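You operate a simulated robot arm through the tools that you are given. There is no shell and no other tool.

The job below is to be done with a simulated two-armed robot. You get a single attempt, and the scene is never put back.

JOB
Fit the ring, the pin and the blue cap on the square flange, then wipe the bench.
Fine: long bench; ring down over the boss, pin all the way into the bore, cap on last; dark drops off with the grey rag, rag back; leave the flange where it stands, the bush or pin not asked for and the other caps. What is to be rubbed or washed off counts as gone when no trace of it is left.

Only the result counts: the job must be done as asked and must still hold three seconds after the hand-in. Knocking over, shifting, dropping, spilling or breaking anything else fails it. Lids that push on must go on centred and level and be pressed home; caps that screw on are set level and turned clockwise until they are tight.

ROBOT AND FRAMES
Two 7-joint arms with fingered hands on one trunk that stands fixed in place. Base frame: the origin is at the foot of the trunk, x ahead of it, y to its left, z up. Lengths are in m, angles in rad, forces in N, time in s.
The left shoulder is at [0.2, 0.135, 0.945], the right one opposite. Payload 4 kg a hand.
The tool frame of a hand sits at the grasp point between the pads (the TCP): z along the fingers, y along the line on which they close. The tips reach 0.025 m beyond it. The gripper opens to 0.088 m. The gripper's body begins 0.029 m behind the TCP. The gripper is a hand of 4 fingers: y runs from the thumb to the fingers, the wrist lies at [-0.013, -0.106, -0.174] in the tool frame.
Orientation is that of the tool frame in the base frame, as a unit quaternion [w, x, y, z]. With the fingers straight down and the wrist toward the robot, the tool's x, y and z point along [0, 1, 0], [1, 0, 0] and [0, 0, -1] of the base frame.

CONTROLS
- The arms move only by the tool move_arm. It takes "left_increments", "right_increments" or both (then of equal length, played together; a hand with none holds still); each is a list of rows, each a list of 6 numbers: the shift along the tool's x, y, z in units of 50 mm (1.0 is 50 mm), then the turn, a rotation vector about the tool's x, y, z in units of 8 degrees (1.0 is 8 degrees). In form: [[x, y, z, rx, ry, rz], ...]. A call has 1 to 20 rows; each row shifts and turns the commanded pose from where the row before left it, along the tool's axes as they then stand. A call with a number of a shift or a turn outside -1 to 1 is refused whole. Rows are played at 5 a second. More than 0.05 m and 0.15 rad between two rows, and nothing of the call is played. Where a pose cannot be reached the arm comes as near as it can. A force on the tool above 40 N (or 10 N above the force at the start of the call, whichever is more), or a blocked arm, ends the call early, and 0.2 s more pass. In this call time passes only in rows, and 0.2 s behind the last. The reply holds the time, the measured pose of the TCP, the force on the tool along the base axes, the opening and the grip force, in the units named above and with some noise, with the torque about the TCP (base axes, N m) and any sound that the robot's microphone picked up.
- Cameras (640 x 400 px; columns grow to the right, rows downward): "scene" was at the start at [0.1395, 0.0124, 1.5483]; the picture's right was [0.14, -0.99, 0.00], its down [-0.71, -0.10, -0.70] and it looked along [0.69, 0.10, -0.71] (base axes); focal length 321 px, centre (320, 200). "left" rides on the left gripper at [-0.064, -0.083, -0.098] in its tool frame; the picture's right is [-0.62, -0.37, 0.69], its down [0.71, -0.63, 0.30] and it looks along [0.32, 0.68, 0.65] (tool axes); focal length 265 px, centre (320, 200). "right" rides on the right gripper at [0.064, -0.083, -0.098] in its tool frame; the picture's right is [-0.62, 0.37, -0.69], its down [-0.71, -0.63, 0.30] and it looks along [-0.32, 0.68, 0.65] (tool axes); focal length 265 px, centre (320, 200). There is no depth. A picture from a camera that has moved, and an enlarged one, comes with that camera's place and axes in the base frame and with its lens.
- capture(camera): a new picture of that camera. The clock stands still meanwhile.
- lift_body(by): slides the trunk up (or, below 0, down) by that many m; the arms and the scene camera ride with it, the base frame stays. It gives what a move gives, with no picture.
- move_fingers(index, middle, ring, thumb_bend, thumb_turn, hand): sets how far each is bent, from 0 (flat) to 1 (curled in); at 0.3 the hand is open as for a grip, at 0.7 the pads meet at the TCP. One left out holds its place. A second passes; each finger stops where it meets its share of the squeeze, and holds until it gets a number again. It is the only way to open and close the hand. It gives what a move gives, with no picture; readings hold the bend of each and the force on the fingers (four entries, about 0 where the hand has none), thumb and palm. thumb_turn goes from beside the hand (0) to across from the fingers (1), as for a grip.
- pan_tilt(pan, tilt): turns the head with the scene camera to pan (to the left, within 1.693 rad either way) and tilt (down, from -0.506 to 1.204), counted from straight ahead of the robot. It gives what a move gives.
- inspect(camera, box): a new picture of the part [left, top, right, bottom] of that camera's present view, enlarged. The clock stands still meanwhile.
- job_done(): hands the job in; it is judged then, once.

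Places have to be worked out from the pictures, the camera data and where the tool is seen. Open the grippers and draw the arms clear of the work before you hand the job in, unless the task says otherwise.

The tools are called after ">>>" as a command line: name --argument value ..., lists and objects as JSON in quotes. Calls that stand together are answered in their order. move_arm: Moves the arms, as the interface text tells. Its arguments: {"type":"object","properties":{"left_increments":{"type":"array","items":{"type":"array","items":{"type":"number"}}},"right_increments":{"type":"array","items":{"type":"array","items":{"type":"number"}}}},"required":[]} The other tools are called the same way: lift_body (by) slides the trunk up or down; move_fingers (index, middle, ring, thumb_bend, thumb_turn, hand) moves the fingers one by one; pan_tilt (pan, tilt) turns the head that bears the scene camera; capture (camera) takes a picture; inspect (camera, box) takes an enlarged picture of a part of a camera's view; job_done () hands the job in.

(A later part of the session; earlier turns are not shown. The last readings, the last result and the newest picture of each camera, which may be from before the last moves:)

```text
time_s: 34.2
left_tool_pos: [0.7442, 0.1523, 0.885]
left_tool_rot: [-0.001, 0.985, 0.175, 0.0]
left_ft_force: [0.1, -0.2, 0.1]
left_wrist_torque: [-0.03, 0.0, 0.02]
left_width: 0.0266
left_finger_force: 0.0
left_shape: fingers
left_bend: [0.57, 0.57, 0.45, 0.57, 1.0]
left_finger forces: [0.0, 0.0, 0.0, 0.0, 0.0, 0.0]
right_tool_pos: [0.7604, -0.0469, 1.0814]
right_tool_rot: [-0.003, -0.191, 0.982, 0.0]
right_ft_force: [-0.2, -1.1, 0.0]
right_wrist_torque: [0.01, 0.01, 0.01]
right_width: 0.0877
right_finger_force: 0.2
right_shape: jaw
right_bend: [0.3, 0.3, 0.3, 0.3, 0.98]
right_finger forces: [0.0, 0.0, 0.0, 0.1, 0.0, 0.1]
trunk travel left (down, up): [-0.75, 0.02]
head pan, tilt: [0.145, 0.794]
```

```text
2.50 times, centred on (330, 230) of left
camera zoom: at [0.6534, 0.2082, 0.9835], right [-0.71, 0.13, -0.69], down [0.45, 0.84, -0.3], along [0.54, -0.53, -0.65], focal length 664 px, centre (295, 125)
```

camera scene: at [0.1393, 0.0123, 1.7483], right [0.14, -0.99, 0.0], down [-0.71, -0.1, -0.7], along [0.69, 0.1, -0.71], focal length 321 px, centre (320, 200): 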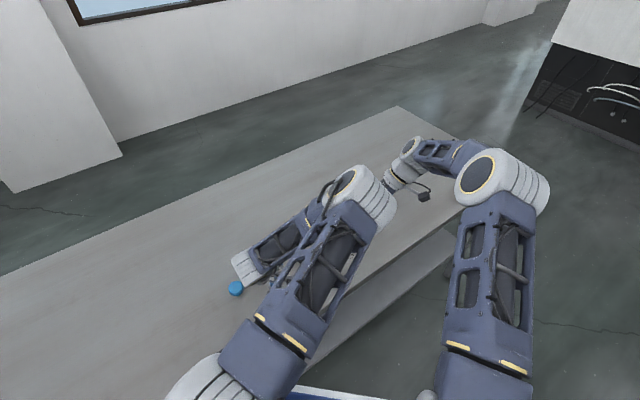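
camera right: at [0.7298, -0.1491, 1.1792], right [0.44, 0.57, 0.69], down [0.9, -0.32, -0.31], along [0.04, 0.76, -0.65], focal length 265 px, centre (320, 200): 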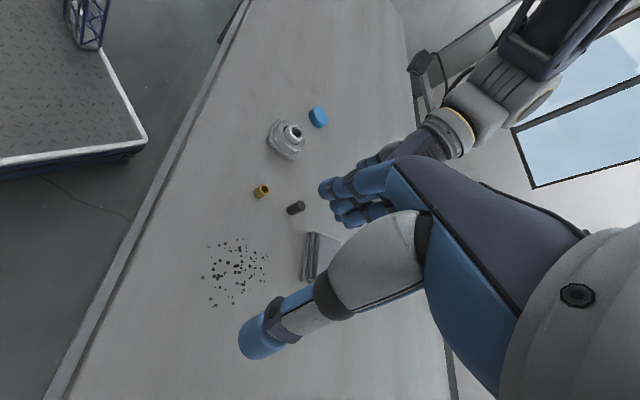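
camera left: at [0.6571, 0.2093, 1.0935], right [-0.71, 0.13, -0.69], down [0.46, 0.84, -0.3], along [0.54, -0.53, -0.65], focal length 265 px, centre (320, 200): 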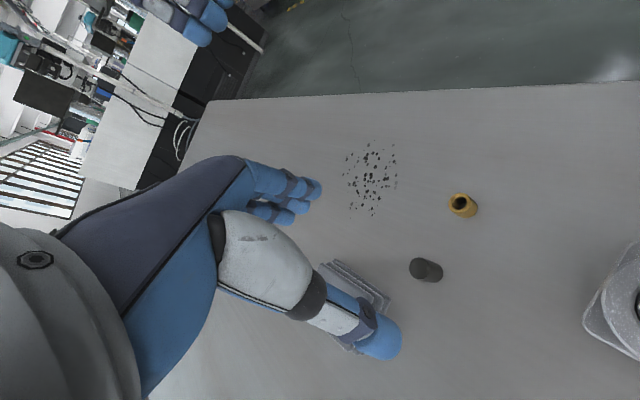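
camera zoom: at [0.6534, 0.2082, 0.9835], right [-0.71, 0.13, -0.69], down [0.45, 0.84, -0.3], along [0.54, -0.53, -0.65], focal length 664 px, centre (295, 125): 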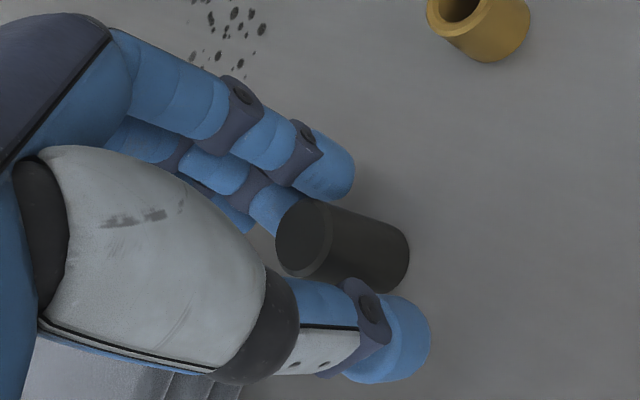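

Still no contact and the pin hasn't moved. I'll close a bit more to take hold.

>>> move_fingers --hand "left" --index 0.64 --middle 0.64 --thumb_bend 0.64

>>> inspect --camera "left" --box '[250, 150, 410, 310]'

```text
time_s: 35.2
left_tool_pos: [0.7438, 0.1509, 0.8853]
left_tool_rot: [0.0, 0.985, 0.175, 0.0]
left_ft_force: [0.0, 1.2, -0.3]
left_wrist_torque: [-0.03, -0.02, 0.0]
left_width: 0.0131
left_finger_force: 0.1
left_shape: fingers
left_bend: [0.63, 0.64, 0.45, 0.63, 1.0]
left_finger forces: [0.5, 0.0, 0.0, 0.1, 0.5, 0.0]
right_tool_pos: [0.7592, -0.0475, 1.0808]
right_tool_rot: [-0.002, -0.192, 0.981, 0.0]
right_ft_force: [0.1, -0.9, 0.4]
right_wrist_torque: [-0.03, -0.01, 0.04]
right_width: 0.0878
right_finger_force: 0.1
right_shape: jaw
right_bend: [0.3, 0.3, 0.3, 0.3, 0.98]
right_finger forces: [0.1, 0.1, 0.0, 0.1, 0.0, 0.0]
trunk travel left (down, up): [-0.75, 0.02]
head pan, tilt: [0.145, 0.794]
```

```text
2.50 times, centred on (330, 230) of left
camera zoom: at [0.6534, 0.2082, 0.9835], right [-0.71, 0.13, -0.69], down [0.45, 0.84, -0.3], along [0.54, -0.53, -0.65], focal length 664 px, centre (295, 125)
```

zoom: 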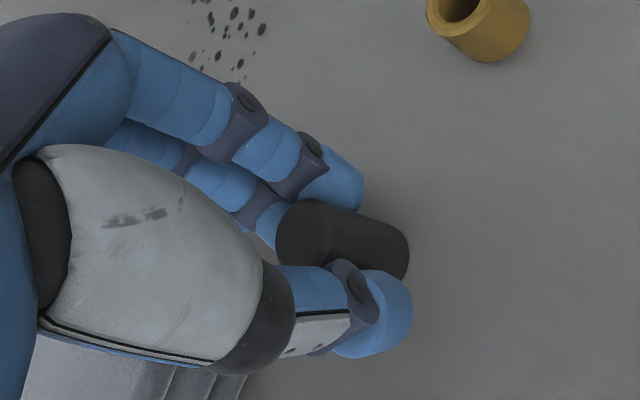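

Index and thumb touch the pin. Now a firmer squeeze.

>>> move_fingers --hand "left" --index 0.71 --middle 0.72 --thumb_bend 0.72

>>> inspect --camera "left" --box '[250, 150, 410, 310]'

```text
time_s: 36.2
left_tool_pos: [0.743, 0.1513, 0.885]
left_tool_rot: [0.001, 0.984, 0.175, 0.0]
left_ft_force: [0.8, -0.4, 0.3]
left_wrist_torque: [-0.02, 0.0, -0.03]
left_width: 0.0102
left_finger_force: 7.0
left_shape: fingers
left_bend: [0.65, 0.71, 0.45, 0.64, 1.0]
left_finger forces: [4.3, 3.0, 0.1, 0.0, 6.9, 0.1]
right_tool_pos: [0.7587, -0.0472, 1.0817]
right_tool_rot: [-0.003, -0.192, 0.981, 0.0]
right_ft_force: [-0.4, 0.4, -0.6]
right_wrist_torque: [0.0, 0.0, 0.04]
right_width: 0.0873
right_finger_force: 0.0
right_shape: jaw
right_bend: [0.3, 0.3, 0.3, 0.3, 0.98]
right_finger forces: [0.0, 0.0, 0.0, 0.1, 0.0, 0.1]
trunk travel left (down, up): [-0.75, 0.02]
head pan, tilt: [0.145, 0.794]
```

```text
2.50 times, centred on (330, 230) of left
camera zoom: at [0.6534, 0.2082, 0.9835], right [-0.71, 0.13, -0.69], down [0.45, 0.84, -0.3], along [0.54, -0.53, -0.65], focal length 664 px, centre (295, 125)
```

zoom: 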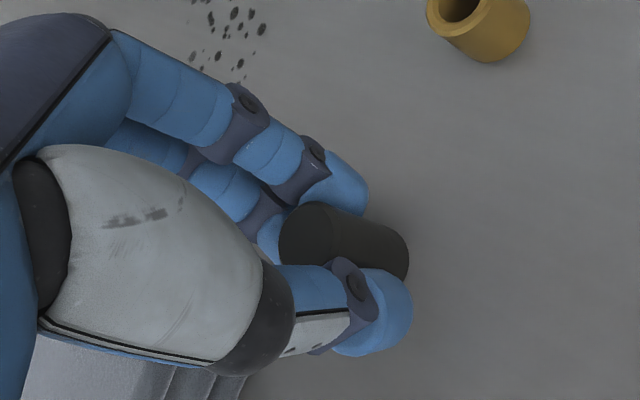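

Good three-point hold (~7 N). Squeeze slightly more, then lift 7 cm and check.

>>> move_fingers --hand "left" --index 0.75 --middle 0.77 --thumb_bend 0.77

>>> move_arm --left_increments '[[0, 0, -0.3, 0, 0, 0], [0, 0, -0.5, 0, 0, 0], [0, 0, -0.6, 0, 0, 0]]'

>>> inspect --camera "left" --box '[250, 150, 410, 310]'

>>> capture --camera "right"

```text
time_s: 37.2
left_tool_pos: [0.7434, 0.1517, 0.8861]
left_tool_rot: [0.0, 0.985, 0.175, 0.0]
left_ft_force: [0.2, -0.3, 0.2]
left_wrist_torque: [-0.01, -0.02, 0.0]
left_width: 0.0095
left_finger_force: 12.7
left_shape: fingers
left_bend: [0.73, 0.76, 0.45, 0.65, 1.0]
left_finger forces: [9.9, 3.5, 0.0, 0.0, 11.7, 0.0]
right_tool_pos: [0.7588, -0.0476, 1.0803]
right_tool_rot: [-0.003, -0.19, 0.982, 0.0]
right_ft_force: [0.1, -0.1, 0.3]
right_wrist_torque: [-0.01, -0.03, -0.03]
right_width: 0.0877
right_finger_force: 0.0
right_shape: jaw
right_bend: [0.3, 0.3, 0.3, 0.3, 0.98]
right_finger forces: [0.0, 0.0, 0.0, 0.0, 0.0, 0.0]
trunk travel left (down, up): [-0.75, 0.02]
head pan, tilt: [0.145, 0.794]
```

```text
time_s: 38.0
left_tool_pos: [0.7437, 0.1519, 0.9548]
left_tool_rot: [0.0, 0.984, 0.175, -0.001]
left_ft_force: [-1.0, 0.1, -1.0]
left_wrist_torque: [0.0, 0.01, -0.01]
left_width: 0.0094
left_finger_force: 12.5
left_shape: fingers
left_bend: [0.73, 0.77, 0.45, 0.65, 1.0]
left_finger forces: [10.0, 3.3, 0.0, 0.1, 11.8, 0.0]
right_tool_pos: [0.7587, -0.0492, 1.0807]
right_tool_rot: [-0.004, -0.191, 0.982, 0.001]
right_ft_force: [-0.2, -0.4, 0.6]
right_wrist_torque: [-0.04, 0.06, -0.01]
right_width: 0.0878
right_finger_force: 0.0
right_shape: jaw
right_bend: [0.3, 0.3, 0.3, 0.3, 0.98]
right_finger forces: [0.1, 0.0, 0.0, 0.1, 0.0, 0.0]
trunk travel left (down, up): [-0.75, 0.02]
head pan, tilt: [0.145, 0.794]
```

```text
2.50 times, centred on (330, 230) of left
camera zoom: at [0.6546, 0.2087, 1.0536], right [-0.71, 0.13, -0.69], down [0.45, 0.84, -0.3], along [0.54, -0.53, -0.65], focal length 664 px, centre (295, 125)
```

zoom: 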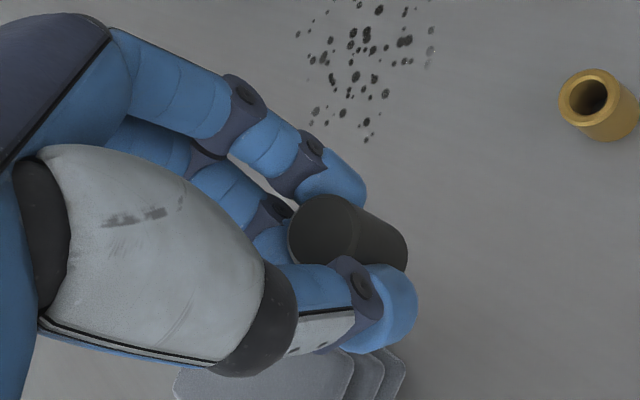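

```text
taken
camera right: at [0.73, -0.149, 1.179], right [0.44, 0.57, 0.69], down [0.9, -0.32, -0.31], along [0.04, 0.76, -0.65], focal length 265 px, centre (320, 200)
```

right: 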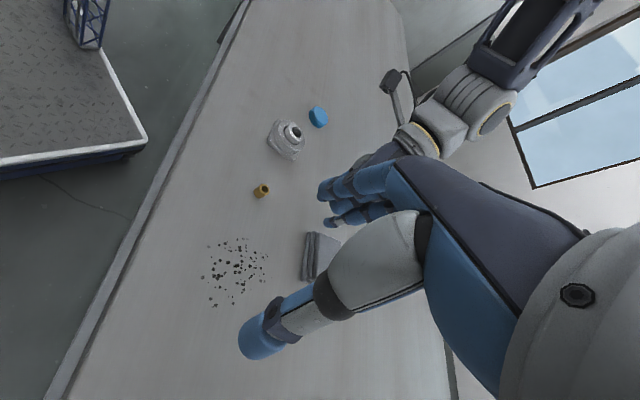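

The pin is held, though it may have tilted a little. I'll carry it above the boss and examine it from both cameras.

>>> move_arm --left_increments '[[-0.597, -0.65, 0, 0, 0, 0], [-0.597, -0.65, 0, 0, 0, 0], [-0.597, -0.65, 0, 0, 0, 0], [0, 0, 0, 0, 0, 0]]'

>>> capture --camera "right"

>>> inspect --camera "left" --box '[270, 170, 430, 290]'

```text
time_s: 39.0
left_tool_pos: [0.6263, 0.2128, 0.9553]
left_tool_rot: [0.001, 0.985, 0.175, 0.0]
left_ft_force: [0.1, 0.0, -0.7]
left_wrist_torque: [0.01, 0.0, 0.02]
left_width: 0.0093
left_finger_force: 12.0
left_shape: fingers
left_bend: [0.73, 0.77, 0.45, 0.65, 1.0]
left_finger forces: [9.8, 3.0, 0.1, 0.0, 11.5, 0.0]
right_tool_pos: [0.7581, -0.0476, 1.0796]
right_tool_rot: [-0.003, -0.19, 0.982, 0.001]
right_ft_force: [-0.6, 0.2, -0.6]
right_wrist_torque: [0.02, 0.01, -0.02]
right_width: 0.0875
right_finger_force: 0.0
right_shape: jaw
right_bend: [0.3, 0.3, 0.3, 0.3, 0.98]
right_finger forces: [0.0, 0.0, 0.1, 0.1, 0.0, 0.0]
trunk travel left (down, up): [-0.75, 0.02]
head pan, tilt: [0.145, 0.794]
```

```text
taken
camera right: at [0.7299, -0.1488, 1.1792], right [0.44, 0.57, 0.69], down [0.9, -0.32, -0.31], along [0.04, 0.76, -0.65], focal length 265 px, centre (320, 200)
```

right: 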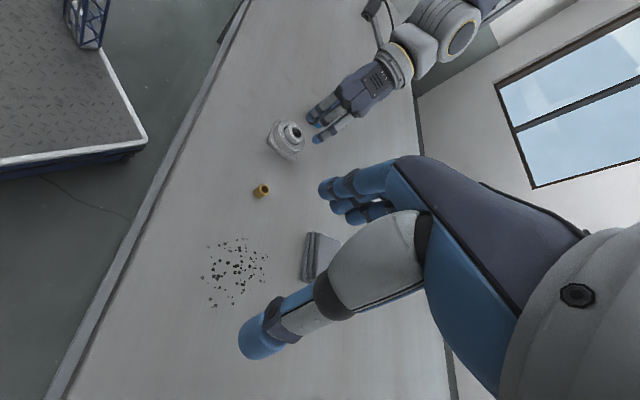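

```text
3.33 times, centred on (350, 230) of left
camera zoom: at [0.5362, 0.2703, 1.0534], right [-0.71, 0.13, -0.69], down [0.45, 0.84, -0.3], along [0.54, -0.53, -0.65], focal length 885 px, centre (220, 100)
```

zoom: 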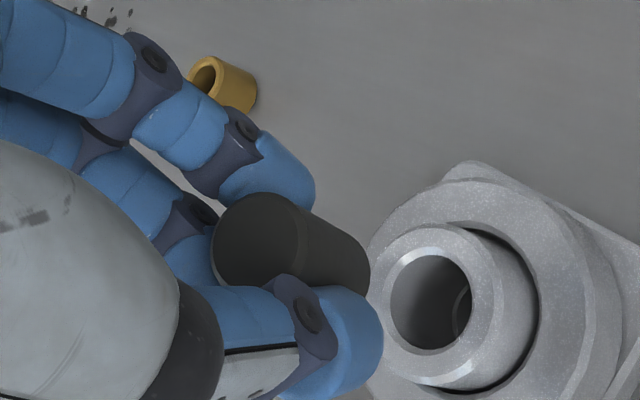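

The pin looks tilted in the grip, its lower end leaning toward the thumb. I'll zoom in for a measurement, and check whether the scene camera can see it.

>>> inspect --camera "left" --box '[298, 190, 378, 240]'

>>> inspect --camera "right" --box '[265, 90, 361, 150]'

>>> capture --camera "scene"

```text
8.00 times, centred on (338, 215) of left
camera zoom: at [0.5362, 0.2703, 1.0534], right [-0.71, 0.13, -0.69], down [0.45, 0.84, -0.3], along [0.54, -0.53, -0.65], focal length 2123 px, centre (176, 80)
```

zoom: 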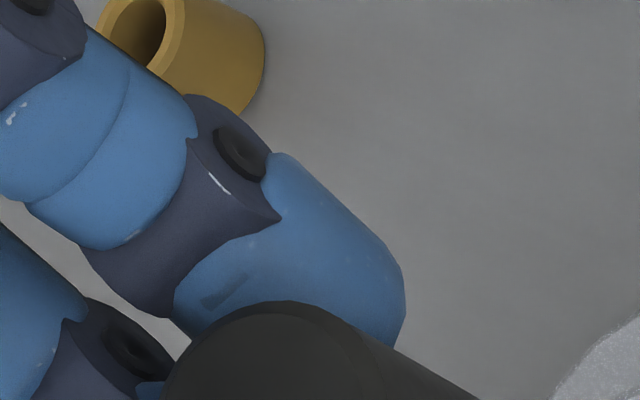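

```text
6.67 times, centred on (313, 120) of right
camera zoom: at [0.7299, -0.1488, 1.1792], right [0.44, 0.57, 0.69], down [0.9, -0.32, -0.31], along [0.04, 0.76, -0.65], focal length 1769 px, centre (367, 733)
```

zoom: 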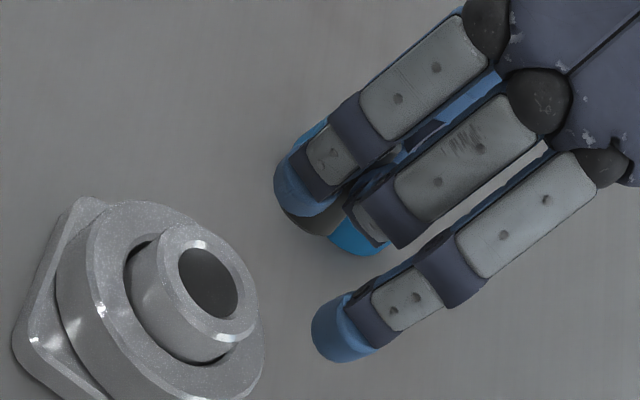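

```text
taken
camera scene: at [0.1395, 0.0125, 1.7483], right [0.15, -0.99, 0.0], down [-0.71, -0.1, -0.7], along [0.69, 0.1, -0.71], focal length 321 px, centre (320, 200)
```

scene: 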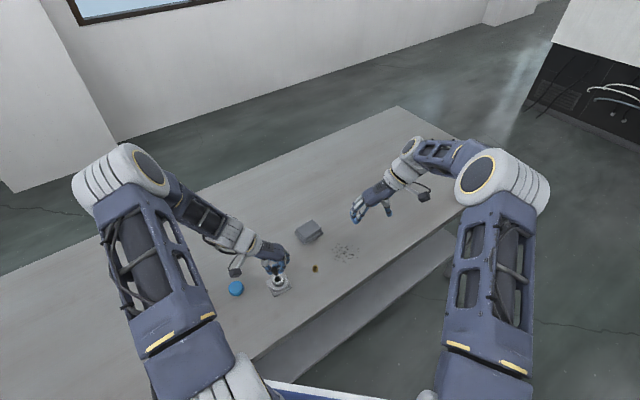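

The scene camera now sees the hand, pin and flange. Zooming in there and on the pin from the left camera.

>>> inspect --camera "scene" --box '[258, 258, 306, 298]'

>>> inspect --camera "left" --box '[308, 210, 388, 260]'

```text
10.00 times, centred on (282, 278) of scene
camera zoom: at [0.1395, 0.0125, 1.7483], right [0.15, -0.99, 0.0], down [-0.71, -0.1, -0.7], along [0.69, 0.1, -0.71], focal length 3210 px, centre (700, -580)
```

zoom: 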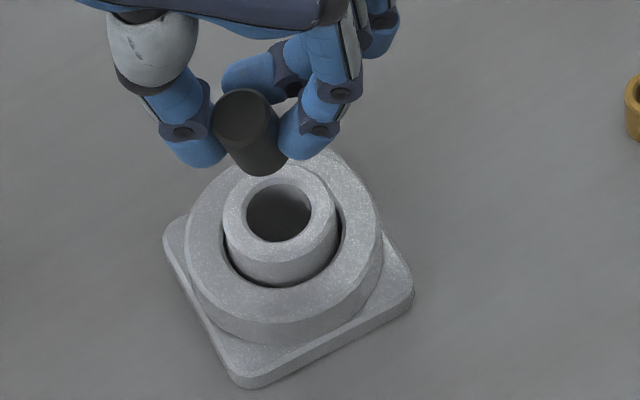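

```text
8.00 times, centred on (348, 235) of left
camera zoom: at [0.5362, 0.2703, 1.0534], right [-0.71, 0.13, -0.69], down [0.45, 0.84, -0.3], along [0.54, -0.53, -0.65], focal length 2123 px, centre (96, -80)
```

zoom: 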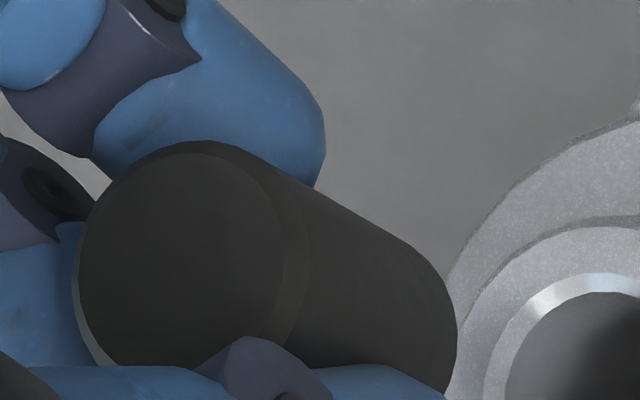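

Comparing both views, the pin's lower end leans about 11° toward +x (and slightly −y). I'll counter-rotate the hand (about tool y −10°, tool x +5.5°) to make the pin vertical and re-check.

>>> move_arm --left_increments '[[0, 0, 0, 0.345, -0.63, 0], [0, 0, 0, 0.345, -0.63, 0], [0, 0, 0, 0, 0, 0]]'

>>> inspect --camera "scene" --box '[258, 258, 306, 298]'

>>> inspect --camera "left" --box '[290, 190, 450, 290]'

>>> inspect --camera "right" --box '[265, 90, 361, 150]'

```text
time_s: 39.8
left_tool_pos: [0.626, 0.2129, 0.9545]
left_tool_rot: [-0.031, 0.979, 0.175, -0.096]
left_ft_force: [0.1, -0.3, -1.2]
left_wrist_torque: [-0.04, 0.01, 0.06]
left_width: 0.0094
left_finger_force: 11.9
left_shape: fingers
left_bend: [0.73, 0.77, 0.45, 0.65, 1.0]
left_finger forces: [9.8, 2.9, 0.1, 0.0, 11.4, 0.0]
right_tool_pos: [0.7573, -0.0472, 1.0811]
right_tool_rot: [-0.003, -0.191, 0.982, 0.001]
right_ft_force: [-0.4, 0.5, -1.0]
right_wrist_torque: [0.0, 0.03, -0.03]
right_width: 0.0879
right_finger_force: 0.0
right_shape: jaw
right_bend: [0.3, 0.3, 0.3, 0.3, 0.98]
right_finger forces: [0.1, 0.0, 0.0, 0.1, 0.1, 0.1]
trunk travel left (down, up): [-0.75, 0.02]
head pan, tilt: [0.145, 0.794]
```

```text
10.00 times, centred on (282, 278) of scene
camera zoom: at [0.1396, 0.0125, 1.7482], right [0.14, -0.99, 0.0], down [-0.71, -0.1, -0.7], along [0.69, 0.1, -0.71], focal length 3210 px, centre (700, -580)
```

zoom: 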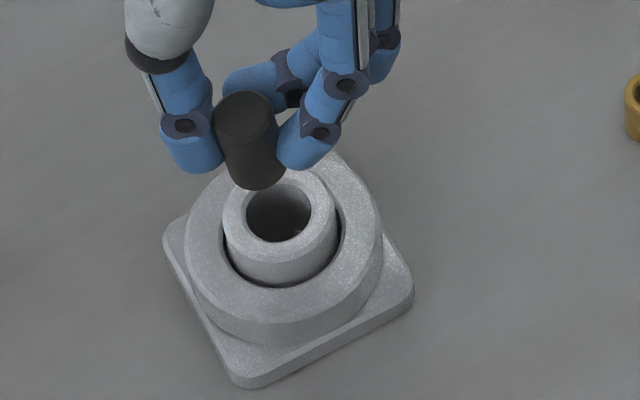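

```text
4.00 times, centred on (370, 240) of left
camera zoom: at [0.5582, 0.2662, 1.0703], right [-0.83, 0.15, -0.53], down [0.39, 0.85, -0.36], along [0.4, -0.51, -0.76], focal length 1062 px, centre (120, 40)
```

zoom: 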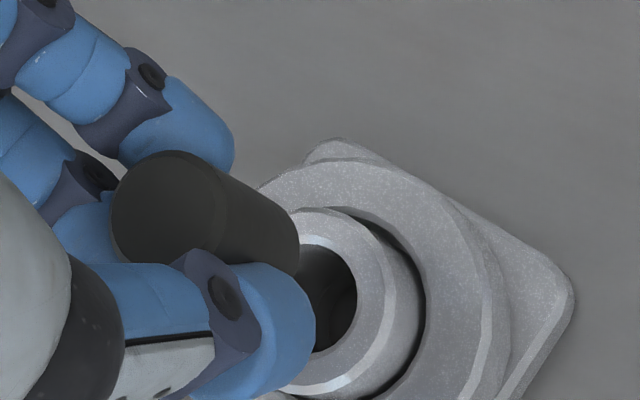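

```text
6.67 times, centred on (313, 120) of right
camera zoom: at [0.7299, -0.1488, 1.1792], right [0.44, 0.57, 0.69], down [0.9, -0.32, -0.31], along [0.04, 0.76, -0.65], focal length 1769 px, centre (367, 733)
```

zoom: 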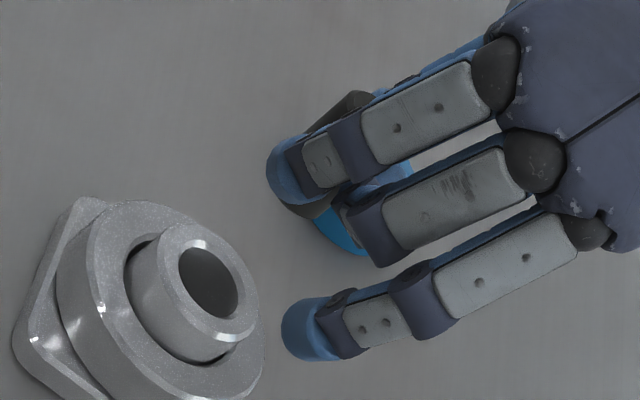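

Pin is nearly vertical now (≈2–3° residual). Let me zoom in more on the pin top from both cameras to fix its position and height in the grip.

>>> inspect --camera "left" --box '[312, 214, 376, 254]'

>>> inspect --camera "scene" --box '[268, 264, 300, 284]'

```text
10.00 times, centred on (344, 234) of left
camera zoom: at [0.5582, 0.2662, 1.0703], right [-0.83, 0.15, -0.53], down [0.39, 0.85, -0.36], along [0.4, -0.51, -0.76], focal length 2654 px, centre (80, -140)
```

zoom: 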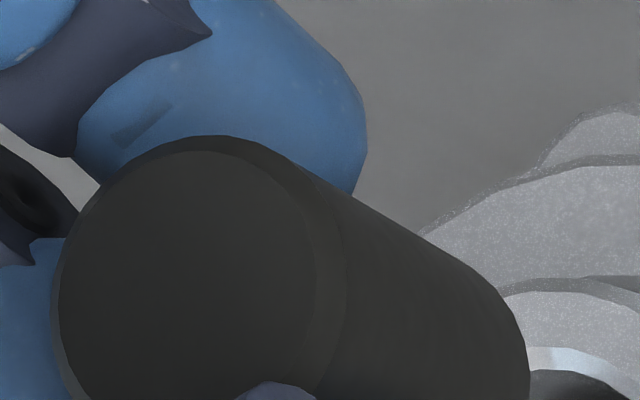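

```text
16.00 times, centred on (284, 274) of scene
camera zoom: at [0.1396, 0.0125, 1.7482], right [0.14, -0.99, 0.0], down [-0.71, -0.1, -0.7], along [0.69, 0.1, -0.71], focal length 5136 px, centre (896, -984)
```

zoom: 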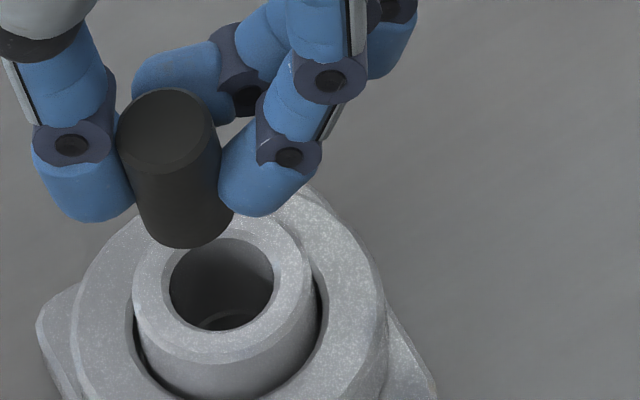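

Pin top is near (0.619, 0.2145) vs boss (0.626, 0.2124). I'll shift +7 mm x, −2 mm y, lower 25 mm to just above the boss, and trim the residual tilt.

>>> move_arm --left_increments '[[0.07, 0.044, 0.15, 0, 0, 0], [0.07, 0.044, 0.16, 0, 0, 0], [0.063, 0.044, 0.15, 0, 0, 0], [0, 0, 0, 0.32, -0.15, 0], [0, 0, 0, 0, 0, 0]]'

>>> inspect --camera "scene" --box '[262, 266, 302, 296]'

>>> inspect --camera "left" --box '[300, 200, 396, 260]'

>>> inspect --camera "right" --box '[265, 90, 361, 150]'

```text
time_s: 41.0
left_tool_pos: [0.6331, 0.2109, 0.928]
left_tool_rot: [-0.051, 0.978, 0.173, -0.11]
left_ft_force: [0.0, -0.1, -0.3]
left_wrist_torque: [-0.03, 0.0, 0.01]
left_width: 0.0093
left_finger_force: 12.0
left_shape: fingers
left_bend: [0.73, 0.77, 0.45, 0.65, 1.0]
left_finger forces: [9.9, 3.0, 0.1, 0.1, 11.4, 0.0]
right_tool_pos: [0.759, -0.0469, 1.0812]
right_tool_rot: [-0.003, -0.191, 0.982, 0.0]
right_ft_force: [0.1, 0.1, -0.2]
right_wrist_torque: [-0.03, 0.01, -0.03]
right_width: 0.0876
right_finger_force: 0.1
right_shape: jaw
right_bend: [0.3, 0.3, 0.3, 0.3, 0.98]
right_finger forces: [0.0, 0.0, 0.1, 0.0, 0.0, 0.1]
trunk travel left (down, up): [-0.75, 0.02]
head pan, tilt: [0.145, 0.794]
```

```text
13.33 times, centred on (282, 281) of scene
camera zoom: at [0.1396, 0.0125, 1.7482], right [0.15, -0.99, 0.0], down [-0.71, -0.1, -0.7], along [0.69, 0.1, -0.71], focal length 4280 px, centre (827, -880)
```

zoom: 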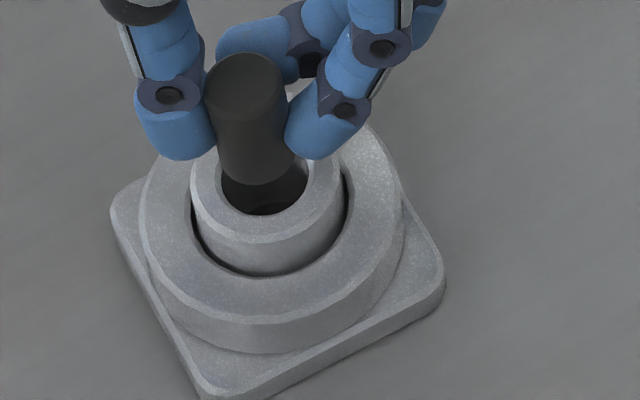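

```text
6.67 times, centred on (348, 230) of left
camera zoom: at [0.5693, 0.2607, 1.0487], right [-0.85, 0.17, -0.5], down [0.38, 0.86, -0.35], along [0.37, -0.48, -0.79], focal length 1769 px, centre (133, 0)
```

zoom: 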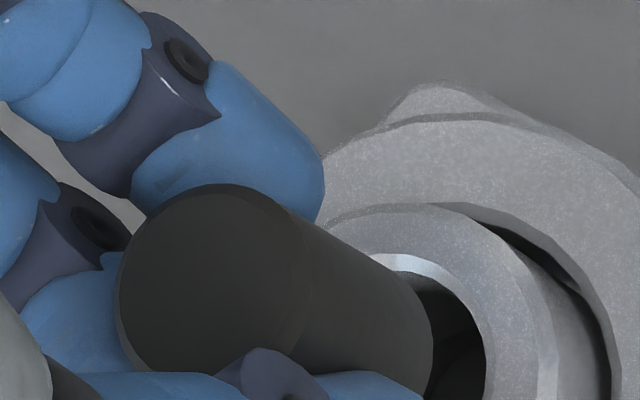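

```text
6.67 times, centred on (313, 120) of right
camera zoom: at [0.7299, -0.1488, 1.1792], right [0.44, 0.57, 0.69], down [0.9, -0.32, -0.31], along [0.04, 0.76, -0.65], focal length 1769 px, centre (367, 733)
```

zoom: 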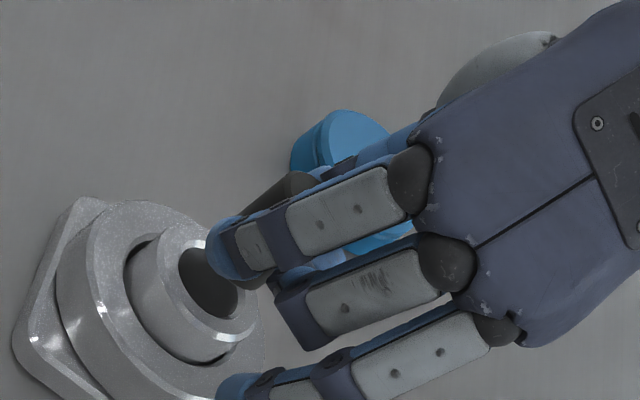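

Pin is essentially vertical and within ~1 mm of the bore axis. I'll apply a (+0.4, −0.8) mm trim and lower 12.5 mm in vertical steps, watching for contact.

>>> move_arm --left_increments '[[0.002, 0.018, -0.003, 0, 0, 0], [0.0099, 0.0069, 0.0486, 0, 0, 0], [0.0099, 0.0069, 0.0486, 0, 0, 0], [0.0099, 0.0069, 0.0486, 0, 0, 0], [0.0099, 0.0069, 0.0486, 0, 0, 0], [0.0099, 0.0069, 0.0486, 0, 0, 0]]'

>>> inspect --camera "scene" --box '[262, 266, 302, 296]'

>>> inspect --camera "left" --box '[300, 200, 396, 260]'

```text
time_s: 42.4
left_tool_pos: [0.6327, 0.209, 0.9162]
left_tool_rot: [-0.052, 0.977, 0.172, -0.11]
left_ft_force: [-0.3, -0.3, 0.8]
left_wrist_torque: [0.01, -0.01, 0.0]
left_width: 0.0091
left_finger_force: 11.9
left_shape: fingers
left_bend: [0.73, 0.77, 0.45, 0.65, 1.0]
left_finger forces: [9.9, 2.9, 0.1, 0.0, 11.4, 0.0]
right_tool_pos: [0.7598, -0.048, 1.0818]
right_tool_rot: [-0.004, -0.19, 0.982, 0.001]
right_ft_force: [0.5, -1.8, -0.5]
right_wrist_torque: [-0.01, -0.04, 0.01]
right_width: 0.0874
right_finger_force: 0.1
right_shape: jaw
right_bend: [0.3, 0.3, 0.3, 0.3, 0.98]
right_finger forces: [0.1, 0.0, 0.0, 0.1, 0.0, 0.1]
trunk travel left (down, up): [-0.75, 0.02]
head pan, tilt: [0.145, 0.794]
```

```text
13.33 times, centred on (282, 281) of scene
camera zoom: at [0.1396, 0.0124, 1.7483], right [0.14, -0.99, 0.0], down [-0.71, -0.1, -0.7], along [0.69, 0.1, -0.71], focal length 4280 px, centre (827, -880)
```

zoom: 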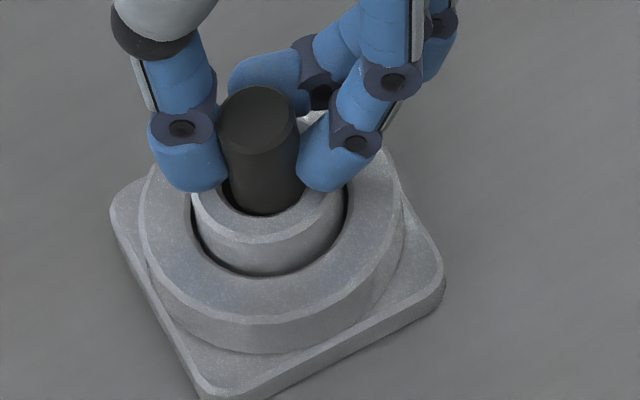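

```text
6.67 times, centred on (348, 230) of left
camera zoom: at [0.5692, 0.2592, 1.0356], right [-0.85, 0.17, -0.5], down [0.38, 0.86, -0.35], along [0.37, -0.48, -0.79], focal length 1769 px, centre (133, 0)
```

zoom: 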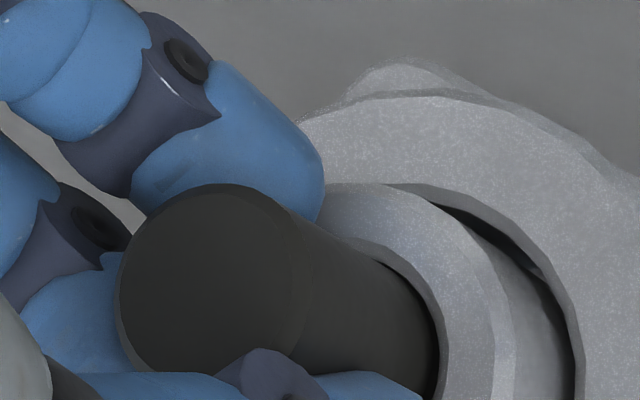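

No contact force and the pin end appears to be entering the bore. Zooming for confirmation.

>>> inspect --camera "scene" --box '[272, 272, 296, 288]'

>>> inspect --camera "left" --box '[326, 215, 390, 260]'

```text
16.00 times, centred on (284, 280) of scene
camera zoom: at [0.1396, 0.0124, 1.7483], right [0.14, -0.99, 0.0], down [-0.71, -0.1, -0.7], along [0.69, 0.1, -0.71], focal length 5136 px, centre (896, -1080)
```

zoom: 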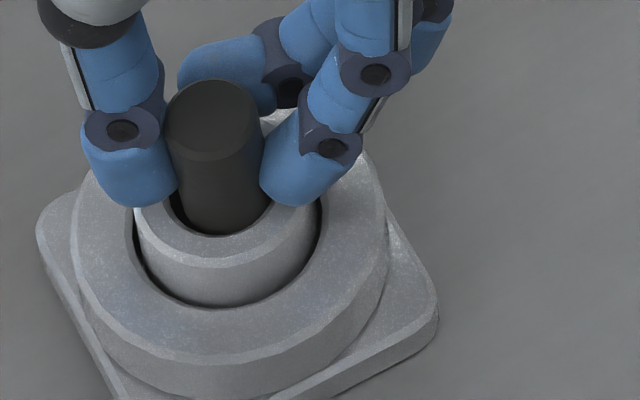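

```text
8.89 times, centred on (358, 238) of left
camera zoom: at [0.5692, 0.2592, 1.0356], right [-0.85, 0.17, -0.5], down [0.38, 0.86, -0.35], along [0.37, -0.48, -0.79], focal length 2359 px, centre (-18, -133)
```

zoom: 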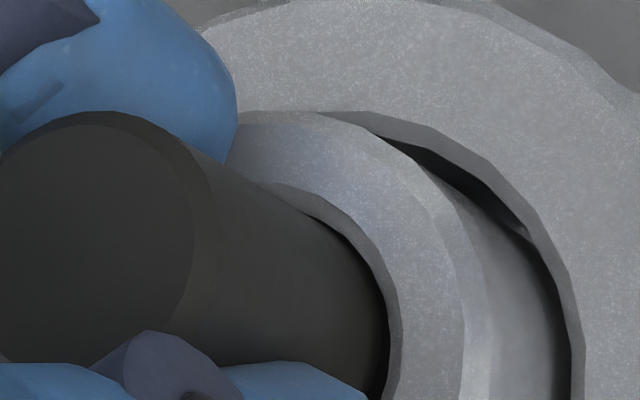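

The pin has entered the bore. I'll lower a few more mm in 1 mm steps until fingertips approach the boss top.

>>> move_arm --left_increments '[[0.004, 0.0028, 0.0195, 0, 0, 0], [0.004, 0.0028, 0.0195, 0, 0, 0], [0.004, 0.0028, 0.0195, 0, 0, 0], [0.004, 0.0028, 0.0195, 0, 0, 0], [0, 0, 0, 0, 0, 0]]'

>>> inspect --camera "scene" --box '[272, 272, 296, 288]'

>>> inspect --camera "left" --box '[326, 215, 390, 260]'

```text
time_s: 43.6
left_tool_pos: [0.6335, 0.2099, 0.9127]
left_tool_rot: [-0.052, 0.977, 0.172, -0.11]
left_ft_force: [0.1, -1.8, 9.3]
left_wrist_torque: [-0.16, 0.02, 0.02]
left_width: 0.0091
left_finger_force: 18.3
left_shape: fingers
left_bend: [0.73, 0.77, 0.45, 0.65, 1.0]
left_finger forces: [21.6, 3.3, 0.0, 0.0, 12.8, 0.1]
right_tool_pos: [0.7579, -0.0482, 1.0818]
right_tool_rot: [-0.003, -0.19, 0.982, -0.001]
right_ft_force: [0.8, 0.4, -0.2]
right_wrist_torque: [-0.01, -0.01, 0.0]
right_width: 0.0875
right_finger_force: 0.1
right_shape: jaw
right_bend: [0.3, 0.3, 0.3, 0.3, 0.98]
right_finger forces: [0.1, 0.0, 0.0, 0.0, 0.0, 0.0]
trunk travel left (down, up): [-0.75, 0.02]
head pan, tilt: [0.145, 0.794]
```

```text
16.00 times, centred on (284, 280) of scene
camera zoom: at [0.1393, 0.0123, 1.7484], right [0.14, -0.99, 0.0], down [-0.71, -0.1, -0.7], along [0.69, 0.1, -0.71], focal length 5136 px, centre (896, -1080)
```

zoom: 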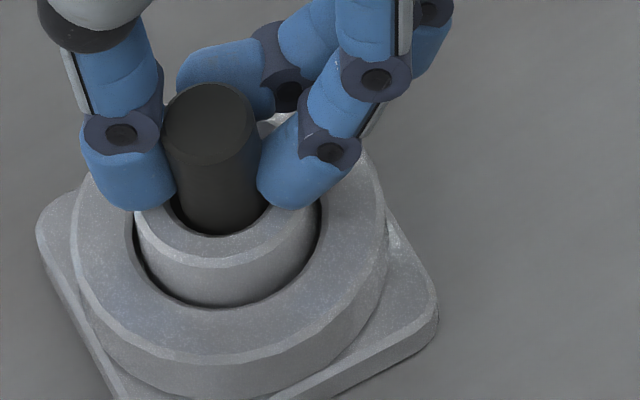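

```text
8.89 times, centred on (358, 238) of left
camera zoom: at [0.5698, 0.2596, 1.0328], right [-0.85, 0.17, -0.5], down [0.38, 0.86, -0.35], along [0.37, -0.48, -0.79], focal length 2359 px, centre (-18, -133)
```

zoom: 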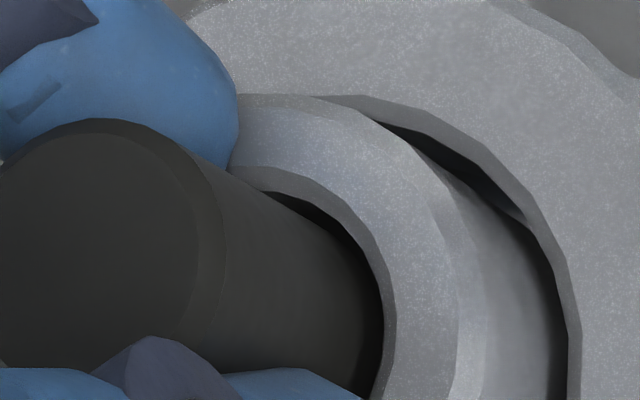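

The index fingertip is now touching the boss top, with the pin several mm inside. I'll back off 1 mm and release gently.

>>> move_arm --left_increments '[[-0.006, -0.004, -0.03, 0, 0, 0], [0, 0, 0, 0, 0, 0]]'

>>> move_fingers --hand "left" --index 0.58 --middle 0.58 --thumb_bend 0.56

>>> inspect --camera "scene" --box '[272, 272, 296, 288]'

>>> inspect --camera "left" --box '[310, 205, 390, 265]'

```text
time_s: 44.2
left_tool_pos: [0.6331, 0.2099, 0.9129]
left_tool_rot: [-0.052, 0.978, 0.172, -0.11]
left_ft_force: [0.4, -0.4, 1.2]
left_wrist_torque: [-0.02, -0.01, -0.02]
left_width: 0.0093
left_finger_force: 13.8
left_shape: fingers
left_bend: [0.73, 0.77, 0.45, 0.65, 1.0]
left_finger forces: [11.9, 3.0, 0.0, 0.0, 11.7, 0.0]
right_tool_pos: [0.7591, -0.0472, 1.0798]
right_tool_rot: [-0.004, -0.191, 0.982, 0.0]
right_ft_force: [0.2, 0.1, 0.3]
right_wrist_torque: [-0.01, -0.01, -0.01]
right_width: 0.0877
right_finger_force: 0.0
right_shape: jaw
right_bend: [0.3, 0.3, 0.3, 0.3, 0.98]
right_finger forces: [0.0, 0.0, 0.1, 0.1, 0.0, 0.1]
trunk travel left (down, up): [-0.75, 0.02]
head pan, tilt: [0.145, 0.794]
```

```text
time_s: 45.2
left_tool_pos: [0.6345, 0.2092, 0.9146]
left_tool_rot: [-0.052, 0.978, 0.173, -0.109]
left_ft_force: [-2.6, 3.1, 27.1]
left_wrist_torque: [-0.06, 0.06, 0.01]
left_width: 0.0167
left_finger_force: 15.2
left_shape: fingers
left_bend: [0.66, 0.64, 0.45, 0.56, 1.0]
left_finger forces: [22.0, 8.3, 0.0, 0.1, 0.2, 0.1]
right_tool_pos: [0.7584, -0.0471, 1.0837]
right_tool_rot: [-0.003, -0.19, 0.982, 0.0]
right_ft_force: [0.2, 0.1, -0.8]
right_wrist_torque: [-0.03, -0.03, 0.02]
right_width: 0.0874
right_finger_force: 0.0
right_shape: jaw
right_bend: [0.3, 0.3, 0.3, 0.3, 0.98]
right_finger forces: [0.0, 0.0, 0.0, 0.0, 0.1, 0.1]
trunk travel left (down, up): [-0.75, 0.02]
head pan, tilt: [0.145, 0.794]
```

```text
16.00 times, centred on (284, 280) of scene
camera zoom: at [0.1388, 0.0123, 1.7485], right [0.14, -0.99, 0.0], down [-0.71, -0.1, -0.7], along [0.69, 0.1, -0.71], focal length 5136 px, centre (896, -1080)
```

zoom: 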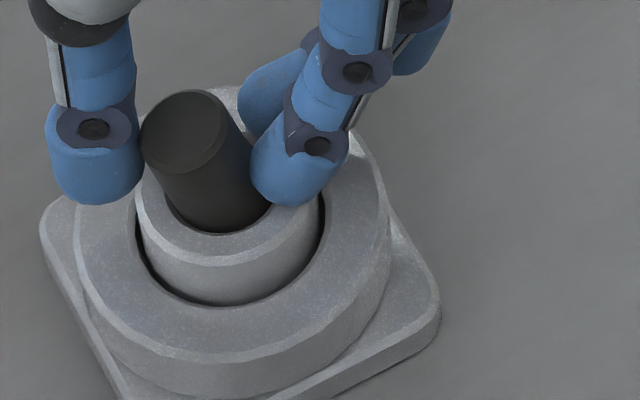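

```text
6.67 times, centred on (350, 235) of left
camera zoom: at [0.5697, 0.2597, 1.0346], right [-0.85, 0.17, -0.5], down [0.38, 0.86, -0.35], along [0.37, -0.48, -0.79], focal length 1769 px, centre (120, -33)
```

zoom: 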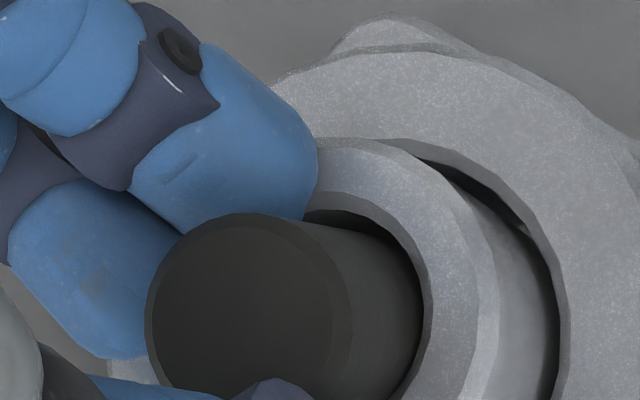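

Opening swung the index fingertip down onto the boss top. I'll raise the hand straight up ~4 mm to unload it, leaving the pin in the bore.

>>> move_arm --left_increments '[[-0.008, -0.0056, -0.039, 0, 0, 0], [-0.008, -0.0056, -0.039, 0, 0, 0], [0, 0, 0, 0, 0, 0]]'

>>> inspect --camera "scene" --box '[272, 272, 296, 288]'

>>> inspect --camera "left" --box '[310, 205, 390, 265]'

```text
time_s: 46.0
left_tool_pos: [0.6338, 0.209, 0.917]
left_tool_rot: [-0.052, 0.977, 0.174, -0.109]
left_ft_force: [-0.9, 1.4, 5.6]
left_wrist_torque: [-0.01, -0.04, -0.02]
left_width: 0.0271
left_finger_force: 3.1
left_shape: fingers
left_bend: [0.57, 0.61, 0.45, 0.56, 1.0]
left_finger forces: [0.0, 5.6, 0.1, 0.1, 0.0, 0.0]
right_tool_pos: [0.7593, -0.048, 1.0801]
right_tool_rot: [-0.004, -0.191, 0.982, 0.0]
right_ft_force: [0.0, 0.1, -0.3]
right_wrist_torque: [0.02, 0.0, 0.01]
right_width: 0.0877
right_finger_force: 0.2
right_shape: jaw
right_bend: [0.3, 0.3, 0.3, 0.3, 0.98]
right_finger forces: [0.0, 0.0, 0.0, 0.1, 0.0, 0.0]
trunk travel left (down, up): [-0.75, 0.02]
head pan, tilt: [0.145, 0.794]
```

```text
16.00 times, centred on (284, 280) of scene
camera zoom: at [0.1395, 0.0124, 1.7481], right [0.14, -0.99, 0.0], down [-0.71, -0.1, -0.7], along [0.69, 0.1, -0.71], focal length 5136 px, centre (896, -1080)
```

zoom: 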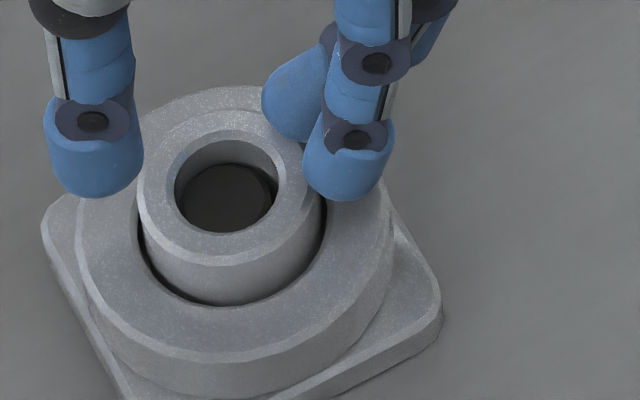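

```text
6.67 times, centred on (350, 235) of left
camera zoom: at [0.5699, 0.2595, 1.0372], right [-0.85, 0.17, -0.5], down [0.38, 0.86, -0.35], along [0.37, -0.48, -0.79], focal length 1769 px, centre (120, -33)
```

zoom: 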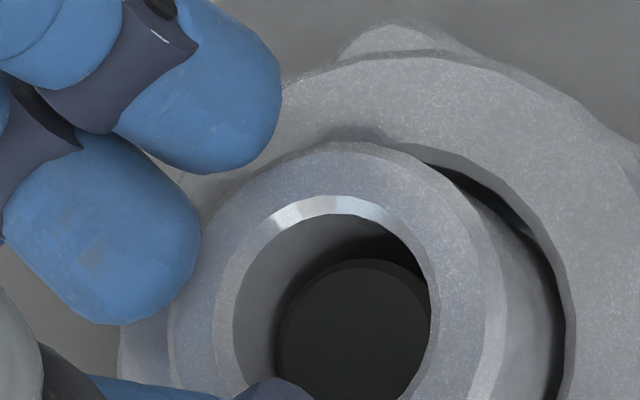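

The pin dropped fully into the bore. I'll raise the hand well clear and inspect the result.

>>> move_arm --left_increments '[[-0.04, -0.028, -0.2, 0, 0, 0], [-0.12, -0.084, -0.58, 0, 0, 0], [-0.16, -0.11, -0.78, 0, 0, 0]]'

>>> inspect --camera "scene" --box '[262, 268, 302, 293]'

>>> inspect --camera "right" --box '[255, 100, 335, 165]'

>>> capture --camera "left"

```text
time_s: 46.8
left_tool_pos: [0.6345, 0.2102, 0.998]
left_tool_rot: [-0.052, 0.978, 0.172, -0.109]
left_ft_force: [-0.2, 0.5, 0.5]
left_wrist_torque: [-0.02, 0.0, 0.02]
left_width: 0.0266
left_finger_force: 0.0
left_shape: fingers
left_bend: [0.57, 0.57, 0.45, 0.56, 1.0]
left_finger forces: [0.0, 0.1, 0.0, 0.1, 0.0, 0.1]
right_tool_pos: [0.7582, -0.048, 1.0799]
right_tool_rot: [-0.003, -0.192, 0.981, 0.0]
right_ft_force: [0.3, 0.1, -0.7]
right_wrist_torque: [-0.02, 0.01, 0.0]
right_width: 0.0876
right_finger_force: 0.1
right_shape: jaw
right_bend: [0.3, 0.3, 0.3, 0.3, 0.98]
right_finger forces: [0.0, 0.0, 0.1, 0.0, 0.0, 0.1]
trunk travel left (down, up): [-0.75, 0.02]
head pan, tilt: [0.145, 0.794]
```

```text
16.00 times, centred on (282, 280) of scene
camera zoom: at [0.1398, 0.0125, 1.7481], right [0.14, -0.99, 0.0], down [-0.71, -0.1, -0.7], along [0.69, 0.1, -0.71], focal length 5136 px, centre (928, -1088)
```

zoom: 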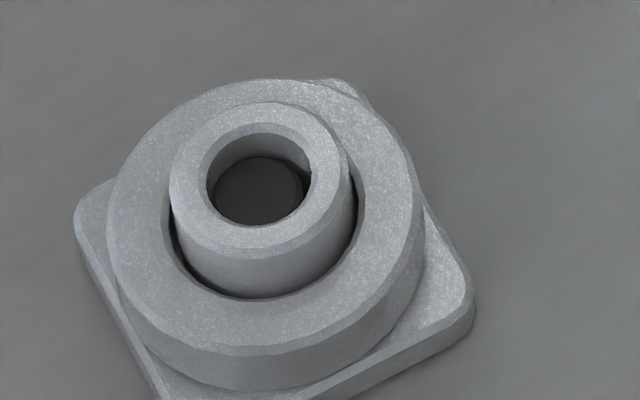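

```text
6.15 times, centred on (295, 132) of right
camera zoom: at [0.73, -0.1489, 1.179], right [0.44, 0.57, 0.69], down [0.9, -0.32, -0.31], along [0.04, 0.76, -0.65], focal length 1633 px, centre (474, 615)
```

zoom: 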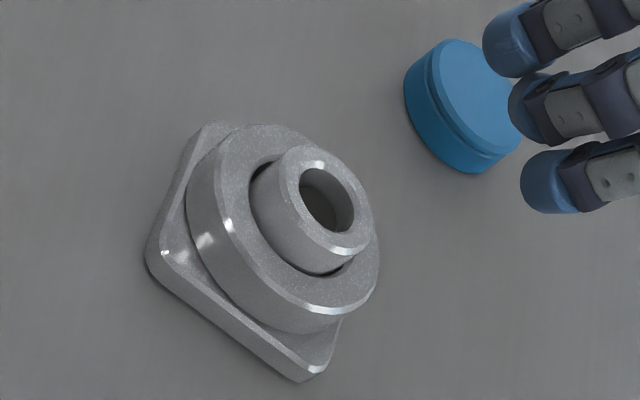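

```text
taken
camera left: at [0.5695, 0.2601, 1.1189], right [-0.85, 0.17, -0.5], down [0.38, 0.86, -0.35], along [0.37, -0.48, -0.79], focal length 265 px, centre (320, 200)
```

left: 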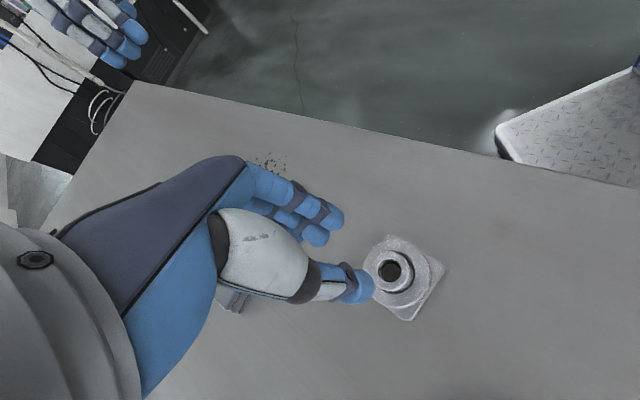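

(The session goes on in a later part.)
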